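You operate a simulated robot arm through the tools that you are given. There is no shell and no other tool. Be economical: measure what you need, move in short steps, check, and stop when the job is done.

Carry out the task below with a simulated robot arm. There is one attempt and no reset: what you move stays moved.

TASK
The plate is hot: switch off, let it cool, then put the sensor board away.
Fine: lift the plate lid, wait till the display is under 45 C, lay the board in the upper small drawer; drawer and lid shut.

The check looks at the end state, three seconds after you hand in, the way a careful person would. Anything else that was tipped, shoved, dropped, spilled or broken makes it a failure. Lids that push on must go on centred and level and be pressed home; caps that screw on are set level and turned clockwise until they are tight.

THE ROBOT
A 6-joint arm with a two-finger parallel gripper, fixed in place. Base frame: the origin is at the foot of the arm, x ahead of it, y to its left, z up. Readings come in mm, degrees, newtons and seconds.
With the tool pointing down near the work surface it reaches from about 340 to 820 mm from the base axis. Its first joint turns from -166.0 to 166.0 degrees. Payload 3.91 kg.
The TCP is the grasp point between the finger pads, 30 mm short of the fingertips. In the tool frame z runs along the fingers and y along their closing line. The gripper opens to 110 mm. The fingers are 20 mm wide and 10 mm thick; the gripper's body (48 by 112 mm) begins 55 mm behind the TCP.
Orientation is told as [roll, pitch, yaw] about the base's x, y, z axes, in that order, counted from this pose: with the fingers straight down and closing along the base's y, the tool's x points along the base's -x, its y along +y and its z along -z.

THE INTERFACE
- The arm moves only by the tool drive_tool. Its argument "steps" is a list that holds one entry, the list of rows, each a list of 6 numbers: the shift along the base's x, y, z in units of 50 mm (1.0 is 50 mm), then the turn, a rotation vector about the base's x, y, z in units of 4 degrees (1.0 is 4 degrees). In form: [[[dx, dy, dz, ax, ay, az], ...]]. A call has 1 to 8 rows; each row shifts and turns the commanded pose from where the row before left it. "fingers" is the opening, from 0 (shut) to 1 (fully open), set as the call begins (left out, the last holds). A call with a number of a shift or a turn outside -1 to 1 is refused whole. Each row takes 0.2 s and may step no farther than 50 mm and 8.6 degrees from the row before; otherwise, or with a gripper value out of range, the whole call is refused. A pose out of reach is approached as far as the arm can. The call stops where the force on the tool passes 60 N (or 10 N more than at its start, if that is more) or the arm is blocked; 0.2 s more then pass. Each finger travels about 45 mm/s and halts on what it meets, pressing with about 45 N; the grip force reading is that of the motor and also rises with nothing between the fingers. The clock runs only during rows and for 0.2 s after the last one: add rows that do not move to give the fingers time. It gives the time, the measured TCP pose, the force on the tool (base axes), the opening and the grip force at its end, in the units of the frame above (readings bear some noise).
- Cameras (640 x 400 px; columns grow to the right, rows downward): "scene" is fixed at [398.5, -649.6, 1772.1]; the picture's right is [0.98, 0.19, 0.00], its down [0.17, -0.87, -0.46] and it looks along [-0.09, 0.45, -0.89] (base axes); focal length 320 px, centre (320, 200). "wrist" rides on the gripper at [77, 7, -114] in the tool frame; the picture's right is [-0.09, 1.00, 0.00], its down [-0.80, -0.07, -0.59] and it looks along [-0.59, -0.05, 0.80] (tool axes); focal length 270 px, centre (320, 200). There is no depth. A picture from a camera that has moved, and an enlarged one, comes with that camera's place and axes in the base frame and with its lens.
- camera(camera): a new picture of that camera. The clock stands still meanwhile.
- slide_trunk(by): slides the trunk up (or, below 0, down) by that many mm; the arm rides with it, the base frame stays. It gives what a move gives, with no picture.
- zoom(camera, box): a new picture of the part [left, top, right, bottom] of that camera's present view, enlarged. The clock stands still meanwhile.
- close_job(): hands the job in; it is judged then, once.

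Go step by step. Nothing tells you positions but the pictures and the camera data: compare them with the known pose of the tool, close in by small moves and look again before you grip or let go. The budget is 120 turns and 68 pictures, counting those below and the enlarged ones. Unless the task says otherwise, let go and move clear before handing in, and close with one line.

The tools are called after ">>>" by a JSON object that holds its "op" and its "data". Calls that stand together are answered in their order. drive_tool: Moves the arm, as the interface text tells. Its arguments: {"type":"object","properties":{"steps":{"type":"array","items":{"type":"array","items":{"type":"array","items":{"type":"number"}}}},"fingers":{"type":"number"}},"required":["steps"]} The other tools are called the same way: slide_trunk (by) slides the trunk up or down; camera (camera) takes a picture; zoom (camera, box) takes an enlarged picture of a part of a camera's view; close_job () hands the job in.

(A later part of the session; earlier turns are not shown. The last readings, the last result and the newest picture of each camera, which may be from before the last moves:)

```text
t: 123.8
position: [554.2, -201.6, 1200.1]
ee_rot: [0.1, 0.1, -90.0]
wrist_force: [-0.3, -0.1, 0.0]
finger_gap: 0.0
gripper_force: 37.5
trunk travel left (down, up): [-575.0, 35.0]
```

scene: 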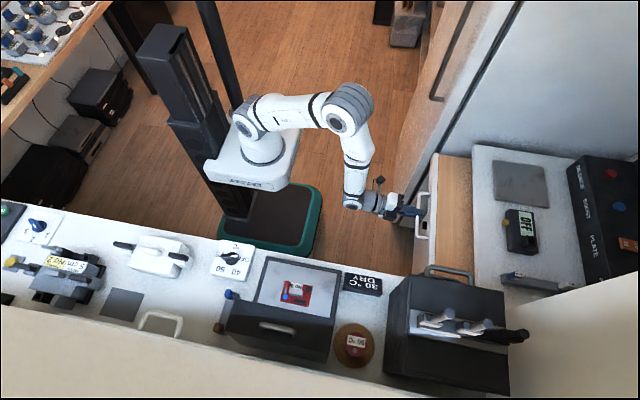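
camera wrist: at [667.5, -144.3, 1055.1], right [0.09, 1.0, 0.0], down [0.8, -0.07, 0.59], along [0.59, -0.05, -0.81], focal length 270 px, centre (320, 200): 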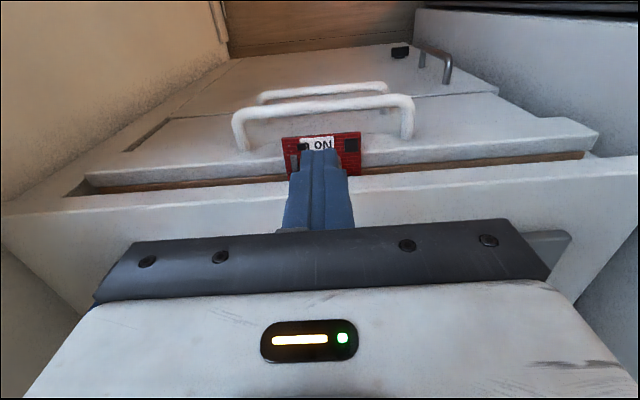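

>>> {"op": "drive_tool", "data": {"steps": [[[0, -0.8, 0, 0, 0, 0], [0, -0.8, 0, 0, 0, 0], [0, -0.6, 0, 0, 0, 0], [0, 0, 0, 0, 0, 0], [0, 0, 0, 0, 0, 0]]], "fingers": 1}}

>>> {"op": "camera", "data": {"camera": "wrist"}}

```text
t: 125.0
position: [554.7, -311.7, 1197.8]
ee_rot: [0.1, 0.1, -89.8]
wrist_force: [0.4, 0.1, 0.2]
finger_gap: 104.4
gripper_force: 0.2
trunk travel left (down, up): [-575.0, 35.0]
```

```text
3 pictures are left
camera wrist: at [560.8, -233.9, 1313.1], right [1.0, -0.09, 0.0], down [-0.07, -0.8, 0.59], along [-0.05, -0.59, -0.8], focal length 270 px, centre (320, 200)
```

wrist: 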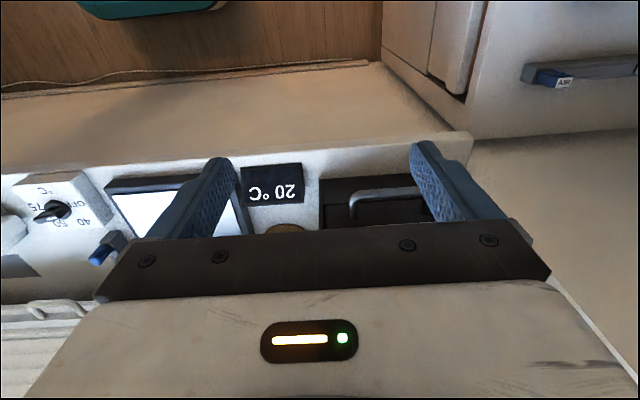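

>>> {"op": "zoom", "data": {"camera": "wrist", "box": [310, 140, 450, 230]}}

```text
4.44 times, centred on (380, 185) of wrist
camera zoom: at [560.8, -233.9, 1313.1], right [1.0, -0.09, 0.0], down [-0.07, -0.8, 0.59], along [-0.05, -0.59, -0.8], focal length 1201 px, centre (53, 267)
```

zoom: 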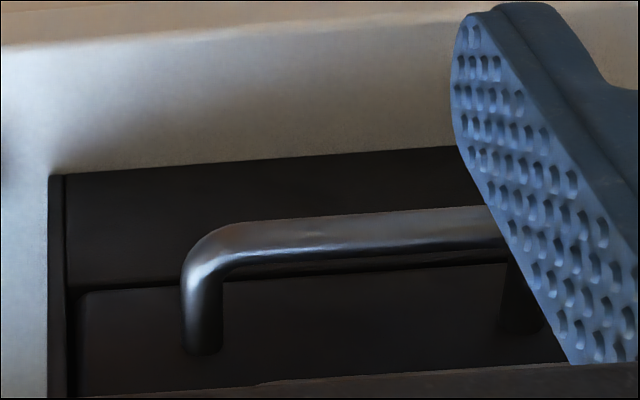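

This is a black unit with stacked drawer fronts; the visible handle A is at about (622, -408, 1074), and I recall a second one above it, hidden by the gripper here. I'll move to see both in one view.

>>> {"op": "drive_tool", "data": {"steps": [[[0.3, 0, 0.6, 0, 0, 0], [0.4, -0.1, 0.6, 0, 0, 0], [0.6, -0.26, 0.64, 0, 0, 0], [0, 0, 0, 0, 0, 0]]]}}

>>> {"op": "zoom", "data": {"camera": "wrist", "box": [240, 110, 400, 230]}}

```text
t: 126.0
position: [619.0, -329.0, 1292.3]
ee_rot: [0.1, 0.1, -90.0]
wrist_force: [0.4, 0.3, 0.8]
finger_gap: 110.0
gripper_force: 0.1
trunk travel left (down, up): [-575.0, 35.0]
```

```text
3.33 times, centred on (320, 170) of wrist
camera zoom: at [625.4, -251.4, 1407.5], right [1.0, -0.09, 0.0], down [-0.07, -0.8, 0.59], along [-0.05, -0.59, -0.8], focal length 901 px, centre (320, 300)
```

zoom: 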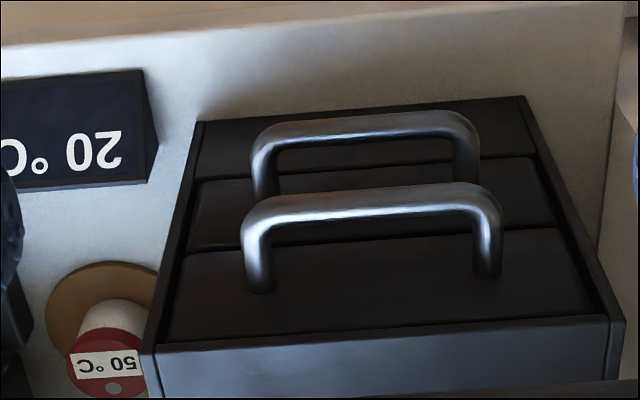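

Now it's clear: the upper drawer's handle bar is at about (629, -411, 1137). I'll turn to yaw 0, hover over it and lower with a 26 mm opening, as I did for the lid.

>>> {"op": "drive_tool", "data": {"steps": [[[0, 0, 0, 0, 0, 1], [0, 0, 0, 0, 0, 1], [0, 0, 0, 0, 0, 1], [0, 0, 0, 0, 0, 1], [0, 0, 0, 0, 0, 1], [0, 0, 0, 0, 0, 1], [0, 0, 0, 0, 0, 1], [0, 0, 0, 0, 0, 1]]], "fingers": 0.24}}

>>> {"op": "drive_tool", "data": {"steps": [[[0, 0, 0, 0, 0, 1], [0, 0, 0, 0, 0, 1], [0, 0, 0, 0, 0, 1], [0, 0, 0, 0, 0, 1], [0, 0, 0, 0, 0, 1], [0, 0, 0, 0, 0, 1], [0, 0, 0, 0, 0, 1], [0, 0, 0, 0, 0, 1]]]}}

>>> {"op": "drive_tool", "data": {"steps": [[[0, 0, 0, 0, 0, 1], [0, 0, 0, 0, 0, 1], [0, 0, 0, 0, 0, 1], [0, 0, 0, 0, 0, 1], [0, 0, 0, 0, 0, 1], [0, 0, 0, 0, 0, 1], [0, 0, 0, 0, 0, 0.5], [0, 0, 0, 0, 0, 0]]]}}

>>> {"op": "drive_tool", "data": {"steps": [[[0.1, -0.6, 0, 0, 0, 0], [0.1, -0.6, -0.2, 0, 0, 0], [0, -0.44, -0.4, 0, 0, 0], [0, 0, -0.6, 0, 0, 0], [0, 0, -0.4, 0, 0, 0], [0, 0, 0, 0, 0, 0]]]}}

```text
t: 127.8
position: [619.5, -329.0, 1291.8]
ee_rot: [0.1, 0.1, -57.8]
wrist_force: [-0.2, 0.6, 0.3]
finger_gap: 26.5
gripper_force: 0.0
trunk travel left (down, up): [-575.0, 35.0]
```

```text
t: 129.6
position: [619.1, -330.2, 1290.6]
ee_rot: [0.2, 0.1, -25.8]
wrist_force: [0.1, -0.4, 0.3]
finger_gap: 26.4
gripper_force: 0.1
trunk travel left (down, up): [-575.0, 35.0]
```

```text
t: 131.4
position: [618.8, -329.6, 1291.4]
ee_rot: [0.2, 0.0, 0.2]
wrist_force: [0.0, 0.4, 0.4]
finger_gap: 26.3
gripper_force: 0.2
trunk travel left (down, up): [-575.0, 35.0]
```

```text
t: 132.8
position: [629.1, -411.8, 1210.2]
ee_rot: [0.0, 0.1, 0.1]
wrist_force: [-0.1, 0.4, 0.2]
finger_gap: 26.4
gripper_force: 0.1
trunk travel left (down, up): [-575.0, 35.0]
```

>>> {"op": "drive_tool", "data": {"steps": [[[0, 0, -0.3, 0, 0, 0], [0, 0, -0.2, 0, 0, 0], [0, 0, -0.2, 0, 0, 0], [0, 0, -0.2, 0, 0, 0], [0, 0, -0.2, 0, 0, 0], [0, 0, 0, 0, 0, 0]]]}}

>>> {"op": "drive_tool", "data": {"steps": [[[0, 0, 0, 0, 0, 0], [0, 0, 0, 0, 0, 0], [0, 0, 0, 0, 0, 0]]], "fingers": 0}}

```text
t: 134.2
position: [629.4, -410.9, 1155.7]
ee_rot: [0.2, 0.1, 0.1]
wrist_force: [-0.5, 0.8, 0.4]
finger_gap: 26.5
gripper_force: 0.1
trunk travel left (down, up): [-575.0, 35.0]
```

```text
t: 135.0
position: [628.9, -410.9, 1155.7]
ee_rot: [0.1, 0.2, 0.1]
wrist_force: [1.0, 0.5, 0.0]
finger_gap: 0.2
gripper_force: 38.0
trunk travel left (down, up): [-575.0, 35.0]
```

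Closed on nothing, so the bar is a bit lower. Reopening, going 14 mm lower, and closing again.

>>> {"op": "drive_tool", "data": {"steps": [[[0, 0, 0, 0, 0, 0], [0, 0, 0, 0, 0, 0], [0, 0, 0, 0, 0, 0], [0, 0, -0.14, 0, 0, 0], [0, 0, -0.14, 0, 0, 0], [0, 0, 0, 0, 0, 0]]], "fingers": 0.24}}

>>> {"op": "drive_tool", "data": {"steps": [[[0, 0, 0, 0, 0, 0], [0, 0, 0, 0, 0, 0], [0, 0, 0, 0, 0, 0]]], "fingers": 0}}

```text
t: 136.4
position: [629.6, -410.8, 1147.3]
ee_rot: [-0.2, -0.5, 0.2]
wrist_force: [11.2, -0.8, 34.7]
finger_gap: 27.1
gripper_force: 0.6
trunk travel left (down, up): [-575.0, 35.0]
```

```text
t: 137.2
position: [627.6, -408.7, 1148.2]
ee_rot: [-0.2, -0.5, 0.2]
wrist_force: [16.5, 0.9, 42.3]
finger_gap: 0.0
gripper_force: 37.8
trunk travel left (down, up): [-575.0, 35.0]
```

The bar was under one finger: combining with the scene ray, it is at y≈-427, z≈1113. I'll rise, shift -16 mm in y and retry.

>>> {"op": "drive_tool", "data": {"steps": [[[0, 0, 0.5, 0, 0, 0], [0, 0, 0, 0.05, 0.12, 0], [0, 0, 0, 0, 0, 0], [0, -0.36, 0, 0, 0, 0], [0, 0, 0, 0, 0, 0]]], "fingers": 0.24}}

>>> {"op": "drive_tool", "data": {"steps": [[[0, 0, -0.3, 0, 0, 0], [0, 0, -0.2, 0, 0, 0], [0, 0, 0, 0, 0, 0]]]}}

```text
t: 138.4
position: [627.9, -428.9, 1167.3]
ee_rot: [0.4, 0.5, 0.2]
wrist_force: [0.0, -0.1, 0.3]
finger_gap: 26.4
gripper_force: 0.1
trunk travel left (down, up): [-575.0, 35.0]
```

```text
t: 139.2
position: [628.6, -428.7, 1142.6]
ee_rot: [0.2, 0.5, 0.0]
wrist_force: [-1.8, 0.3, 4.6]
finger_gap: 26.3
gripper_force: 0.1
trunk travel left (down, up): [-575.0, 35.0]
```

A glancing touch: the bar must be at y≈-421 with its top at z≈1117. Small correction and try again.

>>> {"op": "drive_tool", "data": {"steps": [[[0, 0, 0.24, 0, -0.08, 0], [0, 0.15, 0, 0, 0, 0], [0, 0, 0, 0, 0, 0], [0, 0, -0.24, 0, 0, 0], [0, 0, -0.1, 0, 0, 0], [0, 0, -0.1, 0, 0, 0], [0, 0, 0, 0, 0, 0]]]}}

>>> {"op": "drive_tool", "data": {"steps": [[[0, 0, 0, 0, 0, 0], [0, 0, 0, 0, 0, 0], [0, 0, 0, 0, 0, 0]]], "fingers": 0}}

```text
t: 140.8
position: [629.9, -422.1, 1131.2]
ee_rot: [0.2, 0.3, 0.1]
wrist_force: [0.8, -0.1, 0.0]
finger_gap: 26.5
gripper_force: 0.0
trunk travel left (down, up): [-575.0, 35.0]
```

```text
t: 141.6
position: [629.7, -421.3, 1132.6]
ee_rot: [0.3, 0.3, 0.1]
wrist_force: [-0.7, 0.1, -0.8]
finger_gap: 11.6
gripper_force: 45.0
trunk travel left (down, up): [-575.0, 35.0]
```

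The upper drawer handle is gripped (11.6 mm). Pulling it straight toward +y by about 105 mm.

>>> {"op": "drive_tool", "data": {"steps": [[[0, 0.15, 0, 0, 0, 0], [0, 0.25, 0, 0, 0, 0], [0, 0.35, 0, 0, 0, 0], [0, 0.35, 0, 0, 0, 0], [0, 0.35, 0, 0, 0, 0], [0, 0.35, 0, 0, 0, 0], [0, 0.3, 0, 0, 0, 0], [0, 0, 0, 0, 0, 0]]]}}

```text
t: 143.4
position: [629.3, -315.6, 1131.7]
ee_rot: [0.3, 0.2, 0.2]
wrist_force: [-0.5, 1.3, -0.8]
finger_gap: 11.2
gripper_force: 45.3
trunk travel left (down, up): [-575.0, 35.0]
```

Drawer open by 106 mm. Releasing, rising, and going back for the board on the shelf.

>>> {"op": "drive_tool", "data": {"steps": [[[0, 0, 0, 0, 0, 0], [0, 0, 0, 0, 0, 0], [0, 0, 0.3, 0, 0, 0], [0, 0, 0.7, 0, 0, 0], [0, 0.5, 0.6, 0, 0, 0], [0, 0.8, 0, 0, 0, 0], [0, 0.9, 0, 0, 0, 0], [0, 0.9, 0, 0, 0, 0]]], "fingers": 0.24}}

>>> {"op": "slide_trunk", "data": {"by": -200}}

>>> {"op": "drive_tool", "data": {"steps": [[[0.6, 0.1, 0, 0, 0, 0], [0.7, 0.1, 0, 0, 0, 0], [0.7, 0, 0, 0, 0, 0], [0.7, 0, -0.3, 0, 0, 0], [0.2, 0, -0.6, 0, 0, 0], [0, 0, -0.6, 0, 0, 0], [0, 0, 0, 0, 0, 0]]], "fingers": 0.45}}

```text
t: 145.2
position: [629.7, -161.6, 1212.6]
ee_rot: [0.2, 0.3, 0.1]
wrist_force: [-0.4, -0.4, 0.5]
finger_gap: 26.5
gripper_force: 0.1
trunk travel left (down, up): [-575.0, 35.0]
```

```text
t: 147.4
position: [630.1, -162.6, 1013.2]
ee_rot: [0.3, 0.2, 0.0]
wrist_force: [0.0, 0.3, -0.5]
finger_gap: 26.4
gripper_force: 0.1
trunk travel left (down, up): [-375.0, 235.0]
```

```text
t: 149.0
position: [773.6, -153.8, 938.0]
ee_rot: [0.3, 0.3, 0.2]
wrist_force: [0.0, -0.5, -0.3]
finger_gap: 49.5
gripper_force: 0.0
trunk travel left (down, up): [-375.0, 235.0]
```

Above the board. Lowering to z≈874 and closing on the can.

>>> {"op": "drive_tool", "data": {"steps": [[[0.02, 0.05, -0.4, 0, 0, 0], [0, 0, -0.4, 0, 0, 0], [0, 0, -0.3, 0, 0, 0], [0, 0, -0.16, 0, 0, 0], [0, 0, 0, 0, 0, 0]]]}}

>>> {"op": "drive_tool", "data": {"steps": [[[0, 0, 0, 0, 0, 0], [0, 0, 0, 0, 0, 0], [0, 0, 0, 0, 0, 0], [0, 0, 0, 0, 0, 0]]], "fingers": 0.15}}

```text
t: 150.2
position: [776.0, -149.4, 874.2]
ee_rot: [0.3, 0.4, 0.1]
wrist_force: [-0.3, -0.5, 0.5]
finger_gap: 49.5
gripper_force: 0.0
trunk travel left (down, up): [-375.0, 235.0]
```

```text
t: 151.2
position: [774.0, -149.7, 874.0]
ee_rot: [0.3, 0.3, 0.0]
wrist_force: [-1.1, 0.6, 0.1]
finger_gap: 30.7
gripper_force: 45.4
trunk travel left (down, up): [-375.0, 235.0]
```

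The can is gripped again (30.7 mm). Lifting and carrying back, raising the trunk, then turning to yaw -90°.

>>> {"op": "drive_tool", "data": {"steps": [[[-0.05, 0, 0.2, 0, 0, 0], [0, 0, 0.5, 0, 0, 0], [-0.3, 0, 0.8, 0, 0, 0], [-0.7, 0, 0.5, 0, 0, 0], [-0.8, 0, 0.2, 0, 0, 0], [-0.8, 0, 0, 0, 0, 0], [-0.5, 0, 0, 0, 0, 0]]]}}

>>> {"op": "slide_trunk", "data": {"by": 200}}

>>> {"op": "drive_tool", "data": {"steps": [[[0, -0.3, 0, 0, 0, -1], [0, -0.3, 0, 0, 0, -1], [0, -0.3, 0, 0, 0, -1], [0, -0.3, 0, 0, 0, -1], [0, 0, 0, 0, 0, -1], [0, 0, 0, 0, 0, -1], [0, 0, 0, 0, 0, -1], [0, 0, 0, 0, 0, -1]]]}}

>>> {"op": "drive_tool", "data": {"steps": [[[0, 0, 0, 0, 0, -1], [0, 0, 0, 0, 0, -1], [0, 0, 0, 0, 0, -1], [0, 0, 0, 0, 0, -1], [0, 0, 0, 0, 0, -1], [0, 0, 0, 0, 0, -1], [0, 0, 0, 0, 0, -1], [0, 0, 0, 0, 0, -1]]]}}

>>> {"op": "drive_tool", "data": {"steps": [[[0, 0, 0, 0, 0, -1], [0, 0, 0, 0, 0, -1], [0, 0, 0, 0, 0, -1], [0, 0, 0, 0, 0, -1], [0, 0, 0, 0, 0, -1], [0, 0, 0, 0, 0, -1], [0, 0, 0, 0, 0, -0.5]]]}}

```text
t: 152.8
position: [615.9, -149.0, 984.7]
ee_rot: [0.4, 0.2, 0.2]
wrist_force: [0.8, -0.1, -0.2]
finger_gap: 16.6
gripper_force: 0.1
trunk travel left (down, up): [-375.0, 235.0]
```

```text
t: 154.9
position: [617.8, -149.8, 1183.0]
ee_rot: [0.3, 0.2, 0.1]
wrist_force: [0.1, 0.3, 0.2]
finger_gap: 16.3
gripper_force: 0.0
trunk travel left (down, up): [-575.0, 35.0]
```

```text
t: 156.7
position: [617.7, -209.8, 1183.3]
ee_rot: [0.4, 0.2, -32.0]
wrist_force: [0.6, 0.3, 0.1]
finger_gap: 16.4
gripper_force: 0.2
trunk travel left (down, up): [-575.0, 35.0]
```

```text
t: 158.5
position: [617.9, -210.5, 1183.6]
ee_rot: [0.4, 0.2, -63.9]
wrist_force: [0.3, 0.1, -0.2]
finger_gap: 16.5
gripper_force: 0.1
trunk travel left (down, up): [-575.0, 35.0]
```

```text
t: 160.1
position: [617.5, -210.2, 1183.6]
ee_rot: [0.3, 0.2, -90.1]
wrist_force: [1.1, 0.4, 0.7]
finger_gap: 16.8
gripper_force: 0.0
trunk travel left (down, up): [-575.0, 35.0]
```

The board slipped out: most likely its rear edge was caught under the cabinet lip as I lifted straight up. I'll turn back to yaw 0 and use the last picture over the shelf to find it.

>>> {"op": "drive_tool", "data": {"steps": [[[0.2, 0.3, 0, 0, 0, 1], [0.2, 0.3, 0, 0, 0, 1], [0.2, 0.3, 0, 0, 0, 1], [0.2, 0.3, 0, 0, 0, 1], [0, 0, 0, 0, 0, 1], [0, 0, 0, 0, 0, 1], [0, 0, 0, 0, 0, 1], [0, 0, 0, 0, 0, 1]]], "fingers": 1}}

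>>> {"op": "drive_tool", "data": {"steps": [[[0, 0, 0, 0, 0, 1], [0, 0, 0, 0, 0, 1], [0, 0, 0, 0, 0, 1], [0, 0, 0, 0, 0, 1], [0, 0, 0, 0, 0, 1], [0, 0, 0, 0, 0, 1], [0, 0, 0, 0, 0, 1], [0, 0, 0, 0, 0, 1]]]}}

>>> {"op": "drive_tool", "data": {"steps": [[[0, 0, 0, 0, 0, 1], [0, 0, 0, 0, 0, 1], [0, 0, 0, 0, 0, 1], [0, 0, 0, 0, 0, 1], [0, 0, 0, 0, 0, 1], [0, 0, 0, 0, 0, 1], [0.2, 0, 0, 0, 0, 0.5], [0.2, 0, 0, 0, 0, 0]]]}}

>>> {"op": "slide_trunk", "data": {"by": -200}}

```text
t: 161.9
position: [658.1, -150.5, 1183.9]
ee_rot: [0.3, 0.2, -57.8]
wrist_force: [0.7, 0.1, -0.7]
finger_gap: 110.0
gripper_force: 0.0
trunk travel left (down, up): [-575.0, 35.0]
```

```text
t: 163.7
position: [658.0, -150.9, 1183.4]
ee_rot: [0.3, 0.2, -25.8]
wrist_force: [-0.1, 0.9, 0.5]
finger_gap: 110.0
gripper_force: 0.1
trunk travel left (down, up): [-575.0, 35.0]
```

```text
t: 165.5
position: [677.9, -150.4, 1183.2]
ee_rot: [0.3, 0.2, 0.2]
wrist_force: [-0.6, -0.4, 0.0]
finger_gap: 110.2
gripper_force: 0.2
trunk travel left (down, up): [-575.0, 35.0]
```

```text
t: 167.7
position: [677.9, -149.4, 984.5]
ee_rot: [0.3, 0.2, 0.2]
wrist_force: [-1.6, 0.1, 0.3]
finger_gap: 110.0
gripper_force: 0.0
trunk travel left (down, up): [-375.0, 235.0]
```

>>> {"op": "zoom", "data": {"camera": "wrist", "box": [160, 20, 480, 220]}}

```text
2.00 times, centred on (320, 120) of wrist
camera zoom: at [601.3, -143.8, 1099.6], right [0.09, 1.0, 0.01], down [0.8, -0.07, 0.59], along [0.59, -0.05, -0.81], focal length 541 px, centre (320, 360)
```

zoom: 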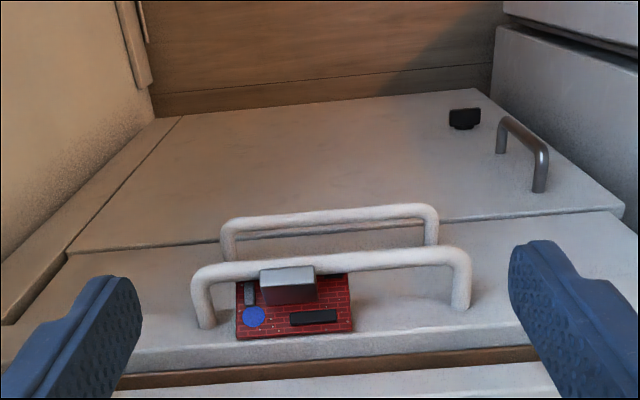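

The board has slid behind the shelf handle, leaning against the front with its can resting on the bar; it spans y≈-207…-140, top edge near (775, 838). That was my last picture, so from here I go by coordinates and gripper readings. I'll grip its two side edges from above.

>>> {"op": "drive_tool", "data": {"steps": [[[0.6, -0.2, 0, 0, 0, 0], [0.6, -0.28, 0, 0, 0, 0], [0.5, 0, -0.4, 0, 0, 0], [0, 0, -0.8, 0, 0, 0], [0, 0, -0.4, 0, 0, 0], [0, 0, 0, 0, 0, 0]]], "fingers": 0.74}}

```text
t: 169.1
position: [762.4, -175.3, 902.5]
ee_rot: [0.2, 0.3, 0.0]
wrist_force: [0.6, -0.2, 1.0]
finger_gap: 81.4
gripper_force: 0.0
trunk travel left (down, up): [-375.0, 235.0]
```

>>> {"op": "drive_tool", "data": {"steps": [[[0, 0.03, -0.4, 0, 0, 0], [0, 0, -0.3, 0, 0, 0], [0, 0, -0.2, 0, 0, 0], [0, 0, -0.16, 0, 0, 0], [0, 0, 0, 0, 0, 0]]]}}

```text
t: 170.3
position: [762.4, -173.6, 851.3]
ee_rot: [0.3, 0.2, 0.1]
wrist_force: [0.5, 0.7, 0.7]
finger_gap: 81.4
gripper_force: 0.1
trunk travel left (down, up): [-375.0, 235.0]
```

No contact; 4 mm lower, then closing to find the board edges (expect ~67 mm).

>>> {"op": "drive_tool", "data": {"steps": [[[0, 0, -0.08, 0, 0, 0], [0, 0, 0, 0, 0, 0]]]}}

>>> {"op": "drive_tool", "data": {"steps": [[[0, 0, 0, 0, 0, 0], [0, 0, 0, 0, 0, 0], [0, 0, 0, 0, 0, 0]]], "fingers": 0.53}}

```text
t: 170.9
position: [763.1, -172.6, 848.1]
ee_rot: [0.3, 0.4, 0.1]
wrist_force: [0.4, -0.2, 1.0]
finger_gap: 81.2
gripper_force: 0.0
trunk travel left (down, up): [-375.0, 235.0]
```

```text
t: 171.7
position: [763.6, -173.8, 847.8]
ee_rot: [0.3, 0.2, 0.1]
wrist_force: [-1.3, 0.2, -0.2]
finger_gap: 68.6
gripper_force: 44.7
trunk travel left (down, up): [-375.0, 235.0]
```

Board edges gripped at 68.6 mm. Lifting gently and checking the hold.

>>> {"op": "drive_tool", "data": {"steps": [[[0, 0, 0.1, 0, 0, 0], [0, 0, 0.1, 0, 0, 0], [0, 0, 0.1, 0, 0, 0], [0, 0, 0, 0, 0, 0]]]}}

>>> {"op": "drive_tool", "data": {"steps": [[[0, 0, 0.15, 0, 0, 0], [0, 0, 0.2, 0, 0, 0], [0, 0, 0.3, 0, 0, 0], [0, 0, 0.3, 0, 0, 0], [0, 0, 0.3, 0, 0, 0], [0, 0, 0, 0, 0, 0]]]}}

```text
t: 172.7
position: [763.3, -172.1, 861.4]
ee_rot: [0.3, 0.3, 0.3]
wrist_force: [2.9, 0.6, -4.6]
finger_gap: 68.4
gripper_force: 45.0
trunk travel left (down, up): [-375.0, 235.0]
```

```text
t: 174.1
position: [763.2, -172.3, 925.8]
ee_rot: [0.3, 0.2, 0.2]
wrist_force: [-0.7, 0.6, -1.0]
finger_gap: 68.8
gripper_force: 45.3
trunk travel left (down, up): [-375.0, 235.0]
```

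Held firmly. I'll carry it back, raise the trunk, and turn to yaw +90°, planning to lay it flat on the now-cold plate and regrip it by the can.

>>> {"op": "drive_tool", "data": {"steps": [[[-0.2, 0, 0.3, 0, 0, 0], [-0.4, 0, 0.3, 0, 0, 0], [-0.5, 0, 0, 0, 0, 0], [-0.5, 0, 0, 0, 0, 0], [-0.5, 0, 0, 0, 0, 0], [-0.5, 0, 0, 0, 0, 0], [-0.3, 0, 0, 0, 0, 0]]]}}

>>> {"op": "slide_trunk", "data": {"by": 200}}

```text
t: 175.7
position: [617.6, -172.2, 954.5]
ee_rot: [0.3, 0.2, 0.1]
wrist_force: [-0.1, -0.4, -0.2]
finger_gap: 68.3
gripper_force: 44.6
trunk travel left (down, up): [-375.0, 235.0]
```

```text
t: 177.9
position: [618.4, -172.3, 1155.7]
ee_rot: [0.3, 0.2, 0.2]
wrist_force: [0.7, -0.4, -1.0]
finger_gap: 68.5
gripper_force: 45.6
trunk travel left (down, up): [-575.0, 35.0]
```

>>> {"op": "drive_tool", "data": {"steps": [[[-0.4, 0, 0.1, 0, 0, 1], [-0.4, 0, 0.1, 0, 0, 1], [-0.4, 0, 0.1, 0, 0, 1], [-0.4, 0, 0.1, 0, 0, 1], [-0.4, 0, 0, 0, 0, 1], [-0.4, 0, 0, 0, 0, 1], [-0.4, 0, 0, 0, 0, 1], [-0.4, 0, 0, 0, 0, 1]]]}}

>>> {"op": "drive_tool", "data": {"steps": [[[-0.4, -0.4, 0, 0, 0, 1], [-0.4, -0.4, 0, 0, 0, 1], [-0.4, -0.4, 0, 0, 0, 1], [-0.4, -0.4, 0, 0, 0, 1], [-0.4, -0.4, 0, 0, 0, 1], [-0.4, -0.4, 0, 0, 0, 1], [-0.3, -0.4, 0, 0, 0, 1], [-0.2, -0.4, 0, 0, 0, 1]]]}}

>>> {"op": "drive_tool", "data": {"steps": [[[0, 0, 0, 0, 0, 1], [0, 0, 0, 0, 0, 1], [0, 0, 0, 0, 0, 1], [0, 0, 0, 0, 0, 1], [0, 0, 0, 0, 0, 1], [0, 0, 0, 0, 0, 1], [0, 0, 0, 0, 0, 0.5]]]}}

```text
t: 179.7
position: [457.7, -173.7, 1175.3]
ee_rot: [0.3, 0.2, 32.2]
wrist_force: [-0.1, -0.1, -0.2]
finger_gap: 68.3
gripper_force: 45.4
trunk travel left (down, up): [-575.0, 35.0]
```

```text
t: 181.5
position: [312.9, -333.3, 1174.8]
ee_rot: [0.3, 0.2, 64.2]
wrist_force: [-0.1, 0.6, -0.7]
finger_gap: 68.3
gripper_force: 45.2
trunk travel left (down, up): [-575.0, 35.0]
```

```text
t: 183.1
position: [312.7, -332.4, 1174.7]
ee_rot: [0.3, 0.2, 90.2]
wrist_force: [-0.1, -0.9, -0.2]
finger_gap: 68.6
gripper_force: 45.4
trunk travel left (down, up): [-575.0, 35.0]
```

Now tilting (pointing toward -y, components upward), in two parts.

>>> {"op": "drive_tool", "data": {"steps": [[[0, -0.1, 0, -1, 0, 0], [0, -0.1, 0, -1, 0, 0], [0, -0.1, 0, -1, 0, 0], [0, -0.1, 0, -1, 0, 0], [0, -0.1, 0, -1, 0, 0], [0, -0.1, 0, -1, 0, 0], [0, -0.1, 0, -1, 0, 0], [0, -0.1, 0, -1, 0, 0]]]}}

```text
t: 184.9
position: [312.6, -372.8, 1174.7]
ee_rot: [0.4, 32.3, 90.3]
wrist_force: [0.7, 0.5, -0.7]
finger_gap: 68.5
gripper_force: 44.8
trunk travel left (down, up): [-575.0, 35.0]
```

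>>> {"op": "drive_tool", "data": {"steps": [[[0, -0.2, 0, -1, 0, 0], [0, -0.2, 0, -1, 0, 0], [0, -0.2, 0, -1, 0, 0], [0, -0.2, 0, -1, 0, 0], [0, -0.2, 0, -1, 0, 0], [0, -0.2, 0, -1, 0, 0], [0, -0.2, 0, -1, 0, 0]]]}}

```text
t: 186.5
position: [312.3, -442.2, 1174.6]
ee_rot: [0.6, 60.3, 90.3]
wrist_force: [-0.3, -0.3, -0.5]
finger_gap: 68.3
gripper_force: 45.3
trunk travel left (down, up): [-575.0, 35.0]
```

Tilt of 60° reached. Moving over the plate and lowering.

>>> {"op": "drive_tool", "data": {"steps": [[[0, -0.3, -0.4, 0, 0, 0], [0, -0.3, -0.5, 0, 0, 0], [0, 0, -0.6, 0, 0, 0], [0, 0, -0.6, 0, 0, 0], [0, 0, -0.3, 0, 0, 0], [0, 0, 0, 0, 0, 0]]]}}

>>> {"op": "drive_tool", "data": {"steps": [[[0, 0, -0.1, 0, 0, 0], [0, 0, -0.1, 0, 0, 0], [0, 0, -0.08, 0, 0, 0], [0, 0, 0, 0, 0, 0]]]}}

```text
t: 187.9
position: [311.9, -473.3, 1055.1]
ee_rot: [0.6, 60.2, 90.3]
wrist_force: [0.2, 1.0, -1.3]
finger_gap: 68.6
gripper_force: 45.2
trunk travel left (down, up): [-575.0, 35.0]
```

```text
t: 188.9
position: [313.0, -473.1, 1042.5]
ee_rot: [0.7, 60.2, 90.3]
wrist_force: [-0.5, 0.2, -0.5]
finger_gap: 68.5
gripper_force: 45.2
trunk travel left (down, up): [-575.0, 35.0]
```

>>> {"op": "drive_tool", "data": {"steps": [[[0, 0, -0.06, 0, 0, 0], [0, 0, -0.06, 0, 0, 0], [0, 0, -0.06, 0, 0, 0], [0, 0, 0, 0, 0, 0]]]}}

>>> {"op": "drive_tool", "data": {"steps": [[[0, 0, -0.06, 0, 0, 0], [0, 0, -0.04, 0, 0, 0], [0, 0, 0, 0, 0, 0]]]}}

```text
t: 189.9
position: [312.1, -473.0, 1031.0]
ee_rot: [0.5, 60.3, 90.2]
wrist_force: [0.0, 0.3, 0.2]
finger_gap: 68.6
gripper_force: 45.2
trunk travel left (down, up): [-575.0, 35.0]
```

```text
t: 190.7
position: [313.3, -472.0, 1026.9]
ee_rot: [0.6, 60.2, 90.4]
wrist_force: [-0.2, -0.7, -0.5]
finger_gap: 68.5
gripper_force: 44.8
trunk travel left (down, up): [-575.0, 35.0]
```

>>> {"op": "drive_tool", "data": {"steps": [[[0, 0, -0.05, 0, 0, 0], [0, 0, 0, 0, 0, 0]]]}}

>>> {"op": "drive_tool", "data": {"steps": [[[0, 0, -0.05, 0, 0, 0], [0, 0, 0, 0, 0, 0]]]}}

```text
t: 191.3
position: [313.3, -471.9, 1025.5]
ee_rot: [0.7, 60.2, 90.3]
wrist_force: [-0.5, 0.2, -1.1]
finger_gap: 68.4
gripper_force: 45.3
trunk travel left (down, up): [-575.0, 35.0]
```

```text
t: 191.9
position: [312.6, -473.1, 1021.8]
ee_rot: [0.6, 60.2, 90.3]
wrist_force: [0.5, -0.6, 0.5]
finger_gap: 68.4
gripper_force: 45.0
trunk travel left (down, up): [-575.0, 35.0]
```

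>>> {"op": "drive_tool", "data": {"steps": [[[0, 0, -0.05, 0, 0, 0], [0, 0, 0, 0, 0, 0]]]}}

>>> {"op": "drive_tool", "data": {"steps": [[[0, 0, -0.05, 0, 0, 0], [0, 0, 0, 0, 0, 0]]]}}

```text
t: 192.5
position: [312.9, -473.2, 1019.4]
ee_rot: [0.5, 60.2, 90.3]
wrist_force: [-0.6, -0.7, -0.5]
finger_gap: 68.2
gripper_force: 44.9
trunk travel left (down, up): [-575.0, 35.0]
```

```text
t: 193.1
position: [312.2, -473.2, 1017.0]
ee_rot: [0.6, 60.1, 90.3]
wrist_force: [-0.8, -0.2, -0.2]
finger_gap: 68.6
gripper_force: 45.6
trunk travel left (down, up): [-575.0, 35.0]
```

>>> {"op": "drive_tool", "data": {"steps": [[[0, 0, -0.04, 0, 0, 0], [0, 0, 0, 0, 0, 0]]]}}

>>> {"op": "drive_tool", "data": {"steps": [[[0, 0, -0.04, 0, 0, 0], [0, 0, 0, 0, 0, 0]]]}}

```text
t: 193.7
position: [312.7, -472.8, 1016.0]
ee_rot: [0.6, 60.2, 90.4]
wrist_force: [-0.6, -0.1, -0.6]
finger_gap: 68.8
gripper_force: 45.5
trunk travel left (down, up): [-575.0, 35.0]
```

```text
t: 194.3
position: [312.5, -472.6, 1014.2]
ee_rot: [0.7, 60.3, 90.3]
wrist_force: [-0.1, 0.6, 0.1]
finger_gap: 68.3
gripper_force: 44.5
trunk travel left (down, up): [-575.0, 35.0]
```

>>> {"op": "drive_tool", "data": {"steps": [[[0, 0, -0.04, 0, 0, 0], [0, 0, -0.02, 0, 0, 0], [0, 0, 0, 0, 0, 0]]]}}

>>> {"op": "drive_tool", "data": {"steps": [[[0, 0, -0.04, 0, 0, 0], [0, 0, -0.02, 0, 0, 0], [0, 0, 0, 0, 0, 0]]]}}

```text
t: 195.1
position: [313.4, -472.4, 1009.1]
ee_rot: [0.6, 60.1, 90.3]
wrist_force: [-0.1, -0.7, 0.2]
finger_gap: 68.4
gripper_force: 44.5
trunk travel left (down, up): [-575.0, 35.0]
```

```text
t: 195.9
position: [312.5, -473.2, 1007.0]
ee_rot: [0.6, 60.1, 90.2]
wrist_force: [0.2, -0.5, 0.1]
finger_gap: 68.4
gripper_force: 45.2
trunk travel left (down, up): [-575.0, 35.0]
```

>>> {"op": "drive_tool", "data": {"steps": [[[0, 0, -0.04, 0, 0, 0], [0, 0, 0, 0, 0, 0]]]}}

>>> {"op": "drive_tool", "data": {"steps": [[[0, 0, -0.04, 0, 0, 0], [0, 0, 0, 0, 0, 0]]]}}

```text
t: 196.5
position: [312.6, -473.5, 1005.1]
ee_rot: [0.6, 60.4, 90.2]
wrist_force: [0.4, -0.6, 7.9]
finger_gap: 68.5
gripper_force: 44.5
trunk travel left (down, up): [-575.0, 35.0]
```

```text
t: 197.1
position: [311.6, -473.0, 1005.4]
ee_rot: [0.3, 60.5, 90.0]
wrist_force: [1.6, -1.9, 27.1]
finger_gap: 68.5
gripper_force: 45.0
trunk travel left (down, up): [-575.0, 35.0]
```

Firm contact with the plate. Backing off half a millimetre and releasing, then retreating along the tool axis.

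>>> {"op": "drive_tool", "data": {"steps": [[[0, 0, 0.04, 0, 0, 0], [0, 0, 0, 0, 0, 0]]]}}

>>> {"op": "drive_tool", "data": {"steps": [[[0, 0, 0, 0, 0, 0], [0, 0, 0, 0, 0, 0], [0, 0, 0, 0, 0, 0], [0, 0.17, 0.1, 0, 0, 0], [0, 0.5, 0.4, 0, 0, 0], [0, 0.5, 0.6, 0, 0, 0], [0, 0.4, 0.8, 0, 0, 0], [0, 0, 0.9, 0, 0, 0]]], "fingers": 0.8}}

```text
t: 197.7
position: [311.6, -472.5, 1006.3]
ee_rot: [0.5, 60.4, 90.2]
wrist_force: [2.1, -3.4, 19.7]
finger_gap: 68.4
gripper_force: 45.2
trunk travel left (down, up): [-575.0, 35.0]
```

```text
t: 199.5
position: [310.8, -393.2, 1144.4]
ee_rot: [0.7, 60.2, 90.4]
wrist_force: [0.4, -0.2, 0.7]
finger_gap: 88.0
gripper_force: 0.1
trunk travel left (down, up): [-575.0, 35.0]
```

Board released on the plate. Now returning the tool upright and swinging to yaw -90° (camera side away from the lid).

>>> {"op": "drive_tool", "data": {"steps": [[[0, 0, 0, 1, 0, 0], [0, 0, 0, 1, 0, 0], [0, 0, 0, 1, 0, 0], [0, 0, 0, 1, 0, 0], [0, 0, 0, 1, 0, 0], [0, 0, 0, 1, 0, 0], [0, 0, 0, 1, 0, 0], [0, 0, 0, 1, 0, 0]]]}}

>>> {"op": "drive_tool", "data": {"steps": [[[0, 0, 0, 1, 0, 0], [0, 0, 0, 1, 0, 0], [0, 0, 0, 1, 0, 0], [0, 0, 0, 1, 0, 0], [0, 0, 0, 1, 0, 0], [0, 0, 0, 1, 0, 0], [0, 0, 0, 1, 0, 0], [0, 0, 0, 0, 0, -1]]]}}

>>> {"op": "drive_tool", "data": {"steps": [[[0, 0, 0, 0, 0, -1], [0, 0, 0, 0, 0, -1], [0, 0, 0, 0, 0, -1], [0, 0, 0, 0, 0, -1], [0, 0, 0, 0, 0, -1], [0, 0, 0, 0, 0, -1], [0, 0, 0, 0, 0, -1], [0, 0, 0, 0, 0, -1]]]}}

>>> {"op": "drive_tool", "data": {"steps": [[[0, 0, 0, 0, 0, -1], [0, 0, 0, 0, 0, -1], [0, 0, 0, 0, 0, -1], [0, 0, 0, 0, 0, -1], [0, 0, 0, 0, 0, -1], [0, 0, 0, 0, 0, -1], [0, 0, 0, 0, 0, -1], [0, 0, 0, 0, 0, -1]]]}}

>>> {"op": "drive_tool", "data": {"steps": [[[0, 0, 0, 0, 0, -1], [0, 0, 0, 0, 0, -1], [0, 0, 0, 0, 0, -1], [0, 0, 0, 0, 0, -1], [0, 0, 0, 0, 0, -1], [0, 0, 0, 0, 0, -1], [0, 0, 0, 0, 0, -1], [0, 0, 0, 0, 0, -1]]]}}

>>> {"op": "drive_tool", "data": {"steps": [[[0, 0, 0, 0, 0, -1], [0, 0, 0, 0, 0, -1], [0, 0, 0, 0, 0, -1], [0, 0, 0, 0, 0, -1], [0, 0, 0, 0, 0, -1], [0, 0, 0, 0, 0, -1], [0, 0, 0, 0, 0, -1], [0, 0, 0, 0, 0, -1]]]}}

>>> {"op": "drive_tool", "data": {"steps": [[[0, 0, 0, 0, 0, -1], [0, 0, 0, 0, 0, -1], [0, 0, 0, 0, 0, -1], [0, 0, 0, 0, 0, -1], [0, 0, 0, 0, 0, -1], [0, 0, 0, 0, 0, -1], [0, 0, 0, 0, 0, -1], [0, 0, 0, 0, 0, -1]]]}}

```text
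t: 201.3
position: [312.7, -395.2, 1144.9]
ee_rot: [0.3, 28.2, 90.2]
wrist_force: [0.2, 0.6, -0.8]
finger_gap: 88.0
gripper_force: 0.1
trunk travel left (down, up): [-575.0, 35.0]
```

```text
t: 203.1
position: [312.4, -394.0, 1144.6]
ee_rot: [0.3, 0.2, 86.1]
wrist_force: [0.1, -0.5, 0.0]
finger_gap: 87.9
gripper_force: 0.0
trunk travel left (down, up): [-575.0, 35.0]
```

```text
t: 204.9
position: [312.1, -393.6, 1145.7]
ee_rot: [0.3, 0.2, 54.1]
wrist_force: [0.1, 1.2, 0.5]
finger_gap: 88.2
gripper_force: 0.0
trunk travel left (down, up): [-575.0, 35.0]
```

```text
t: 206.7
position: [312.1, -393.5, 1144.3]
ee_rot: [0.3, 0.2, 22.1]
wrist_force: [-0.1, 0.8, 0.4]
finger_gap: 88.1
gripper_force: 0.1
trunk travel left (down, up): [-575.0, 35.0]
```

```text
t: 208.5
position: [312.7, -393.0, 1145.5]
ee_rot: [0.3, 0.2, -9.9]
wrist_force: [0.5, -0.3, -0.9]
finger_gap: 88.1
gripper_force: 0.0
trunk travel left (down, up): [-575.0, 35.0]
```

```text
t: 210.3
position: [313.1, -395.5, 1144.9]
ee_rot: [0.3, 0.1, -41.9]
wrist_force: [0.2, 0.8, 0.1]
finger_gap: 88.1
gripper_force: 0.1
trunk travel left (down, up): [-575.0, 35.0]
```

```text
t: 212.1
position: [313.1, -393.3, 1145.6]
ee_rot: [0.3, 0.2, -73.9]
wrist_force: [0.2, 0.2, 0.4]
finger_gap: 88.0
gripper_force: 0.0
trunk travel left (down, up): [-575.0, 35.0]
```

>>> {"op": "drive_tool", "data": {"steps": [[[0, -0.4, 0, 0, 0, -1], [0, -0.6, -0.3, 0, 0, -1], [0, -0.6, -0.4, 0, 0, -1], [0, -0.6, -0.4, 0, 0, -1], [0, -0.08, -0.6, 0, 0, 0], [0, 0, 0, 0, 0, 0]]], "fingers": 0.5}}

>>> {"op": "drive_tool", "data": {"steps": [[[0, 0, -0.2, 0, 0, 0], [0, 0, -0.2, 0, 0, 0], [0, 0, -0.2, 0, 0, 0], [0, 0, 0, 0, 0, 0]]]}}

```text
t: 213.5
position: [311.4, -507.7, 1060.7]
ee_rot: [0.2, 0.3, -89.9]
wrist_force: [0.0, -0.1, -0.2]
finger_gap: 55.0
gripper_force: 0.0
trunk travel left (down, up): [-575.0, 35.0]
```

```text
t: 214.5
position: [312.6, -508.6, 1029.9]
ee_rot: [0.3, 0.2, -90.0]
wrist_force: [-0.2, -0.5, 0.5]
finger_gap: 55.0
gripper_force: 0.0
trunk travel left (down, up): [-575.0, 35.0]
```

Over the expected can location with no contact. Closing slowly, expecting 30.7 mm.

>>> {"op": "drive_tool", "data": {"steps": [[[0, 0, -0.06, 0, 0, 0], [0, 0, 0, 0, 0, 0], [0, 0, 0, 0, 0, 0], [0, 0, 0, 0, 0, 0]]], "fingers": 0.2}}

```text
t: 215.5
position: [313.4, -508.4, 1026.6]
ee_rot: [0.3, 0.3, -89.8]
wrist_force: [0.4, -0.3, 1.2]
finger_gap: 30.8
gripper_force: 45.1
trunk travel left (down, up): [-575.0, 35.0]
```

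The can is gripped (30.8 mm). Lifting gently.

>>> {"op": "drive_tool", "data": {"steps": [[[0, 0, 0.1, 0, 0, 0], [0, 0, 0.2, 0, 0, 0], [0, 0.05, 0.4, 0, 0, 0], [0, 0.2, 0.6, 0, 0, 0], [0, 0, 0, 0, 0, 0]]], "fingers": 0.1}}

>>> {"op": "drive_tool", "data": {"steps": [[[0, 0.4, 0.5, 0, 0, 0], [0, 0.5, 0.6, 0, 0, 0], [0, 0.6, 0.6, 0, 0, 0], [0, 0.6, 0, 0, 0, 0], [0, 0, 0, 0, 0, 0]]]}}

```text
t: 216.7
position: [313.6, -495.3, 1092.2]
ee_rot: [0.3, 0.2, -89.9]
wrist_force: [0.6, 0.2, -0.2]
finger_gap: 30.9
gripper_force: 45.6
trunk travel left (down, up): [-575.0, 35.0]
```

```text
t: 217.9
position: [314.0, -391.4, 1178.4]
ee_rot: [0.3, 0.3, -89.9]
wrist_force: [1.0, 0.1, -0.9]
finger_gap: 30.8
gripper_force: 45.3
trunk travel left (down, up): [-575.0, 35.0]
```

Held. Now over to the open upper drawer: target board centre (630, -408).

>>> {"op": "drive_tool", "data": {"steps": [[[0.2, 0, 0.5, 0, 0, 0], [0.5, 0, 0.5, 0, 0, 0], [0.8, 0, 0, 0, 0, 0], [0.9, 0, 0, 0, 0, 0], [0.9, 0, 0, 0, 0, 0], [0.9, 0, 0, 0, 0, 0], [0.9, 0, 0, 0, 0, 0], [0.8, 0, 0, 0, 0, 0]]]}}

>>> {"op": "drive_tool", "data": {"steps": [[[0.42, -0.2, 0, 0, 0, 0], [0, -0.13, 0, 0, 0, 0], [0, 0, -0.3, 0, 0, 0], [0, 0, -0.3, 0, 0, 0], [0, 0, 0, 0, 0, 0]]]}}

```text
t: 219.7
position: [609.5, -392.6, 1225.9]
ee_rot: [0.1, 0.3, -89.9]
wrist_force: [0.2, 0.3, -1.6]
finger_gap: 30.9
gripper_force: 44.9
trunk travel left (down, up): [-575.0, 35.0]
```

```text
t: 220.9
position: [628.5, -407.0, 1197.2]
ee_rot: [0.4, 0.1, -89.8]
wrist_force: [1.1, 0.1, -0.8]
finger_gap: 30.8
gripper_force: 44.7
trunk travel left (down, up): [-575.0, 35.0]
```

>>> {"op": "drive_tool", "data": {"steps": [[[0, 0, -0.2, 0, 0, 0], [0, 0, -0.2, 0, 0, 0], [0, 0, -0.2, 0, 0, 0], [0, 0, 0, 0, 0, 0]]]}}

>>> {"op": "drive_tool", "data": {"steps": [[[0, 0, -0.08, 0, 0, 0], [0, 0, -0.08, 0, 0, 0], [0, 0, 0, 0, 0, 0]]]}}

>>> {"op": "drive_tool", "data": {"steps": [[[0, 0, -0.08, 0, 0, 0], [0, 0, 0, 0, 0, 0]]]}}

>>> {"op": "drive_tool", "data": {"steps": [[[0, 0, -0.06, 0, 0, 0], [0, 0, 0, 0, 0, 0]]]}}

```text
t: 221.9
position: [628.2, -406.7, 1167.1]
ee_rot: [0.3, 0.3, -89.8]
wrist_force: [-0.7, 0.3, -0.9]
finger_gap: 30.7
gripper_force: 45.0
trunk travel left (down, up): [-575.0, 35.0]
```

```text
t: 222.7
position: [628.6, -407.2, 1159.1]
ee_rot: [0.3, 0.1, -89.9]
wrist_force: [0.0, 0.9, -0.1]
finger_gap: 30.7
gripper_force: 44.6
trunk travel left (down, up): [-575.0, 35.0]
```

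```text
t: 223.3
position: [629.1, -407.0, 1154.5]
ee_rot: [0.3, 0.2, -89.8]
wrist_force: [-0.9, 0.2, 0.1]
finger_gap: 30.7
gripper_force: 44.8
trunk travel left (down, up): [-575.0, 35.0]
```

```text
t: 223.9
position: [629.1, -406.6, 1151.7]
ee_rot: [0.2, 0.2, -89.9]
wrist_force: [-0.9, -0.1, 0.3]
finger_gap: 30.9
gripper_force: 45.2
trunk travel left (down, up): [-575.0, 35.0]
```

>>> {"op": "drive_tool", "data": {"steps": [[[0, 0, -0.06, 0, 0, 0], [0, 0, 0, 0, 0, 0]]]}}

>>> {"op": "drive_tool", "data": {"steps": [[[0, 0, -0.06, 0, 0, 0], [0, 0, 0, 0, 0, 0]]]}}

>>> {"op": "drive_tool", "data": {"steps": [[[0, 0, -0.05, 0, 0, 0], [0, 0, 0, 0, 0, 0]]]}}

>>> {"op": "drive_tool", "data": {"steps": [[[0, 0, -0.05, 0, 0, 0], [0, 0, 0, 0, 0, 0]]]}}

```text
t: 224.5
position: [628.4, -407.2, 1149.2]
ee_rot: [0.4, 0.3, -89.9]
wrist_force: [0.2, 0.2, -0.7]
finger_gap: 30.8
gripper_force: 45.5
trunk travel left (down, up): [-575.0, 35.0]
```

```text
t: 225.1
position: [628.2, -407.0, 1145.0]
ee_rot: [0.2, 0.2, -89.8]
wrist_force: [-1.2, 0.3, -0.8]
finger_gap: 31.0
gripper_force: 45.5
trunk travel left (down, up): [-575.0, 35.0]
```

```text
t: 225.7
position: [628.2, -407.4, 1144.2]
ee_rot: [0.3, 0.2, -89.9]
wrist_force: [-0.2, -0.8, -0.7]
finger_gap: 30.7
gripper_force: 45.1
trunk travel left (down, up): [-575.0, 35.0]
```

```text
t: 226.3
position: [627.9, -406.6, 1140.3]
ee_rot: [0.3, 0.2, -89.9]
wrist_force: [0.8, 0.0, -0.5]
finger_gap: 30.6
gripper_force: 45.2
trunk travel left (down, up): [-575.0, 35.0]
```

>>> {"op": "drive_tool", "data": {"steps": [[[0, 0, -0.05, 0, 0, 0], [0, 0, 0, 0, 0, 0]]]}}

>>> {"op": "drive_tool", "data": {"steps": [[[0, 0, -0.05, 0, 0, 0], [0, 0, 0, 0, 0, 0]]]}}

>>> {"op": "drive_tool", "data": {"steps": [[[0, 0, -0.05, 0, 0, 0], [0, 0, 0, 0, 0, 0]]]}}

>>> {"op": "drive_tool", "data": {"steps": [[[0, 0, -0.05, 0, 0, 0], [0, 0, 0, 0, 0, 0]]]}}

```text
t: 226.9
position: [628.3, -408.4, 1139.1]
ee_rot: [0.4, 0.1, -89.9]
wrist_force: [0.1, -0.1, -0.1]
finger_gap: 30.8
gripper_force: 44.7
trunk travel left (down, up): [-575.0, 35.0]
```

```text
t: 227.5
position: [628.3, -406.9, 1134.5]
ee_rot: [0.4, 0.2, -89.8]
wrist_force: [0.6, -0.3, 0.2]
finger_gap: 30.7
gripper_force: 45.2
trunk travel left (down, up): [-575.0, 35.0]
```

```text
t: 228.1
position: [628.7, -407.7, 1132.8]
ee_rot: [0.3, 0.2, -89.9]
wrist_force: [0.5, -0.2, 0.0]
finger_gap: 30.9
gripper_force: 45.2
trunk travel left (down, up): [-575.0, 35.0]
```

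```text
t: 228.7
position: [627.5, -407.3, 1132.8]
ee_rot: [0.5, 0.1, -89.8]
wrist_force: [1.4, -1.2, 12.5]
finger_gap: 30.7
gripper_force: 44.6
trunk travel left (down, up): [-575.0, 35.0]
```

Contact on the drawer floor (12 N). Releasing with a small opening and rising straight up.

>>> {"op": "drive_tool", "data": {"steps": [[[0, 0, 0.02, 0, 0, 0], [0, 0, 0, 0, 0, 0]]]}}

>>> {"op": "drive_tool", "data": {"steps": [[[0, 0, 0, 0, 0, 0], [0, 0, 0, 0, 0, 0], [0, 0, 0.1, 0, 0, 0], [0, 0, 0.2, 0, 0, 0], [0, 0, 0.5, 0, 0, 0], [0, 0, 0.7, 0, 0, 0], [0, 0.3, 0.5, 0, 0, 0]]], "fingers": 0.36}}

```text
t: 229.3
position: [628.3, -405.9, 1133.2]
ee_rot: [0.4, 0.2, -89.8]
wrist_force: [2.4, -0.3, 12.5]
finger_gap: 30.9
gripper_force: 45.4
trunk travel left (down, up): [-575.0, 35.0]
```

```text
t: 230.9
position: [629.0, -391.4, 1232.9]
ee_rot: [0.3, 0.2, -89.8]
wrist_force: [-1.0, -0.8, -0.1]
finger_gap: 39.4
gripper_force: 0.0
trunk travel left (down, up): [-575.0, 35.0]
```

Released. Now shutting the drawer: fingers closed, down in front of the handle, then push toward -y.

>>> {"op": "drive_tool", "data": {"steps": [[[0, 0.8, 0, 0, 0, 0], [0, 0.9, 0, 0, 0, 0], [0, 0.8, 0, 0, 0, 0], [0, 0, -0.7, 0, 0, 0], [0, 0, -0.7, 0, 0, 0], [0, 0, -0.66, 0, 0, 0], [0, 0, 0, 0, 0, 0]]], "fingers": 0}}

>>> {"op": "drive_tool", "data": {"steps": [[[0, -0.3, 0, 0, 0, 0], [0, -0.25, 0, 0, 0, 0], [0, -0.2, 0, 0, 0, 0], [0, -0.25, 0, 0, 0, 0], [0, -0.3, 0, 0, 0, 0], [0, -0.3, 0, 0, 0, 0], [0, -0.3, 0, 0, 0, 0], [0, -0.3, 0, 0, 0, 0]]]}}

>>> {"op": "drive_tool", "data": {"steps": [[[0, -0.2, 0, 0, 0, 0], [0, -0.15, 0, 0, 0, 0], [0, -0.1, 0, 0, 0, 0], [0, -0.08, 0, 0, 0, 0], [0, -0.08, 0, 0, 0, 0], [0, 0, 0, 0, 0, 0]]]}}

```text
t: 232.5
position: [626.9, -267.3, 1129.6]
ee_rot: [0.3, 0.2, -89.8]
wrist_force: [1.5, -0.2, -0.5]
finger_gap: 0.1
gripper_force: 37.4
trunk travel left (down, up): [-575.0, 35.0]
```

```text
t: 234.3
position: [629.3, -378.0, 1128.9]
ee_rot: [0.2, 0.3, -89.9]
wrist_force: [0.2, -0.1, -1.0]
finger_gap: 0.3
gripper_force: 37.8
trunk travel left (down, up): [-575.0, 35.0]
```

```text
t: 235.7
position: [628.7, -407.2, 1129.6]
ee_rot: [0.2, 0.2, -89.9]
wrist_force: [0.0, 0.1, -1.1]
finger_gap: 0.0
gripper_force: 37.8
trunk travel left (down, up): [-575.0, 35.0]
```

>>> {"op": "drive_tool", "data": {"steps": [[[0, -0.06, 0, 0, 0, 0], [0, -0.06, 0, 0, 0, 0], [0, 0, 0, 0, 0, 0]]]}}

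>>> {"op": "drive_tool", "data": {"steps": [[[0, -0.06, 0, 0, 0, 0], [0, -0.06, 0, 0, 0, 0], [0, 0, 0, 0, 0, 0]]]}}

```text
t: 236.5
position: [628.9, -410.7, 1128.7]
ee_rot: [0.3, 0.3, -89.7]
wrist_force: [0.4, 10.4, -0.3]
finger_gap: 0.3
gripper_force: 38.1
trunk travel left (down, up): [-575.0, 35.0]
```

```text
t: 237.3
position: [628.9, -411.9, 1128.4]
ee_rot: [0.1, 0.3, -89.6]
wrist_force: [-8.8, 46.1, -12.3]
finger_gap: 0.0
gripper_force: 37.6
trunk travel left (down, up): [-575.0, 35.0]
```

Drawer is firmly shut against its stop. Backing away, then turning to yaw 0 and going to close the remaining 17 mm of the pull-out shelf.

>>> {"op": "drive_tool", "data": {"steps": [[[0, 0.3, 0, 0, 0, 0], [0, 0.7, 0, 0, 0, 0], [0, 0.8, 0.5, 0, 0, 1], [0, 0.8, 0.4, 0, 0, 1], [0, 0.8, 0, 0, 0, 1], [0, 0.8, 0, 0, 0, 1], [0, 0.8, 0, 0, 0, 1], [0, 0.2, 0, 0, 0, 1]]]}}

>>> {"op": "drive_tool", "data": {"steps": [[[0, 0, 0, 0, 0, 1], [0, 0, 0, 0, 0, 1], [0, 0, 0, 0, 0, 1], [0, 0, 0, 0, 0, 1], [0, 0, 0, 0, 0, 1], [0, 0, 0, 0, 0, 1], [0, 0, 0, 0, 0, 1], [0, 0, 0, 0, 0, 1]]]}}

>>> {"op": "drive_tool", "data": {"steps": [[[0, 0, 0, 0, 0, 1], [0, 0, 0, 0, 0, 1], [0, 0, 0, 0, 0, 1], [0, 0, 0, 0, 0, 1], [0, 0, 0, 0, 0, 1], [0, 0, 0, 0, 0, 1], [0, 0, 0, 0, 0, 1], [0, 0, 0, 0, 0, 1]]]}}

>>> {"op": "slide_trunk", "data": {"by": -200}}

```text
t: 239.1
position: [628.2, -159.1, 1173.6]
ee_rot: [0.3, 0.2, -65.8]
wrist_force: [0.0, -0.6, -0.3]
finger_gap: 0.1
gripper_force: 37.6
trunk travel left (down, up): [-575.0, 35.0]
```

```text
t: 240.9
position: [627.8, -160.7, 1174.6]
ee_rot: [0.3, 0.2, -33.8]
wrist_force: [-0.2, 0.1, -0.8]
finger_gap: 0.2
gripper_force: 37.5
trunk travel left (down, up): [-575.0, 35.0]
```

```text
t: 242.7
position: [629.1, -160.3, 1173.1]
ee_rot: [0.3, 0.2, -1.8]
wrist_force: [-0.1, -0.2, -0.5]
finger_gap: 0.0
gripper_force: 37.9
trunk travel left (down, up): [-575.0, 35.0]
```

```text
t: 244.8
position: [628.7, -160.1, 975.2]
ee_rot: [0.2, 0.1, -1.8]
wrist_force: [-0.5, 0.0, 0.1]
finger_gap: 0.1
gripper_force: 37.9
trunk travel left (down, up): [-375.0, 235.0]
```

>>> {"op": "drive_tool", "data": {"steps": [[[0, 0.2, -0.8, 0, 0, 0.45], [0, 0, -0.9, 0, 0, 0], [0, 0, -0.9, 0, 0, 0], [0.4, 0, -0.5, 0, 0, 0], [0.6, 0, 0, 0, 0, 0], [0.6, 0, 0, 0, 0, 0], [0, 0, 0, 0, 0, 0]]]}}

>>> {"op": "drive_tool", "data": {"steps": [[[0.3, 0, 0, 0, 0, 0], [0.2, 0, 0, 0, 0, 0], [0.15, 0, 0, 0, 0, 0], [0, 0, 0, 0, 0, 0]]]}}

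>>> {"op": "drive_tool", "data": {"steps": [[[0.08, 0, 0, 0, 0, 0], [0.06, 0, 0, 0, 0, 0], [0, 0, 0, 0, 0, 0]]]}}

```text
t: 246.4
position: [708.6, -149.9, 818.4]
ee_rot: [0.3, 0.3, -0.1]
wrist_force: [-0.1, -0.2, 0.1]
finger_gap: 0.0
gripper_force: 37.7
trunk travel left (down, up): [-375.0, 235.0]
```

```text
t: 247.4
position: [741.2, -148.7, 819.5]
ee_rot: [0.3, 0.3, -0.1]
wrist_force: [-1.4, 0.3, 0.2]
finger_gap: 0.0
gripper_force: 37.7
trunk travel left (down, up): [-375.0, 235.0]
```

```text
t: 248.2
position: [743.9, -150.2, 818.5]
ee_rot: [0.4, 0.6, -0.1]
wrist_force: [-44.0, 1.5, -4.5]
finger_gap: 0.1
gripper_force: 37.1
trunk travel left (down, up): [-375.0, 235.0]
```

The shelf is shut against its stop. Now back out, raise the trunk, and go to the lid handle.

>>> {"op": "drive_tool", "data": {"steps": [[[-0.4, 0, 0, 0, 0, 0], [-0.8, 0, 0, 0, 0, 0], [-0.8, 0, 0.2, 0, 0, 0], [-0.5, 0, 0.9, 0, 0, 0], [-0.2, 0, 0.9, 0, 0, 0], [0, 0, 0.9, 0, 0, 0], [0, 0, 0.5, 0, 0, 0]]]}}

>>> {"op": "slide_trunk", "data": {"by": 200}}

>>> {"op": "drive_tool", "data": {"steps": [[[-0.6, 0, 0.6, 0, 0, 0], [-0.9, -0.2, 0.2, 0, 0, 0], [-0.9, -0.3, 0, 0, 0, 0], [-0.9, -0.4, 0, 0, 0, 0], [-0.9, -0.4, 0, 0, 0, 0], [-0.7, -0.6, 0, 0, 0, 0], [-0.2, -0.9, 0, 0, 0, 0], [0, -0.9, 0, 0, 0, 0]]], "fingers": 0.26}}

```text
refused: row 4 steps farther than a row can; nothing moved
```

```text
t: 250.4
position: [748.8, -150.5, 1019.2]
ee_rot: [0.4, 0.2, -0.1]
wrist_force: [0.3, 0.2, 0.2]
finger_gap: 0.3
gripper_force: 37.7
trunk travel left (down, up): [-575.0, 35.0]
```

```text
t: 252.2
position: [493.2, -336.2, 1057.9]
ee_rot: [0.4, 0.3, 0.0]
wrist_force: [0.5, 0.5, 0.4]
finger_gap: 28.5
gripper_force: 0.1
trunk travel left (down, up): [-575.0, 35.0]
```

One call was refused, but the moves that ran were clear of everything. I'm at (493, -336, 1058); rising and then going over to the lid handle.

>>> {"op": "drive_tool", "data": {"steps": [[[0, 0.2, 0.9, 0, 0, 0], [-0.3, 0.2, 0.9, 0, 0, 0], [-0.3, 0, 0.9, 0, 0, 0], [-0.6, 0, 0.7, 0, 0, 0], [-0.8, 0, 0.5, 0, 0, 0], [-0.8, -0.4, 0, 0, 0, 0], [-0.76, -0.6, 0, 0, 0, 0], [0, -0.9, 0, 0, 0, 0]]]}}

>>> {"op": "drive_tool", "data": {"steps": [[[0, -0.9, 0, 0, 0, 0], [0, -0.9, 0, 0, 0, 0], [0, -0.9, 0, 0, 0, 0], [0, -0.9, 0, 0, 0, 0], [0, -0.34, 0, 0, 0, 0], [0, 0, 0, 0, 0, 0]]]}}

```text
t: 254.0
position: [315.7, -411.3, 1252.7]
ee_rot: [0.4, 0.3, 0.0]
wrist_force: [0.2, 0.1, 0.0]
finger_gap: 28.6
gripper_force: 0.0
trunk travel left (down, up): [-575.0, 35.0]
```

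```text
t: 255.4
position: [315.1, -606.7, 1254.1]
ee_rot: [0.3, 0.2, 0.0]
wrist_force: [0.3, 0.1, 0.0]
finger_gap: 28.7
gripper_force: 0.1
trunk travel left (down, up): [-575.0, 35.0]
```

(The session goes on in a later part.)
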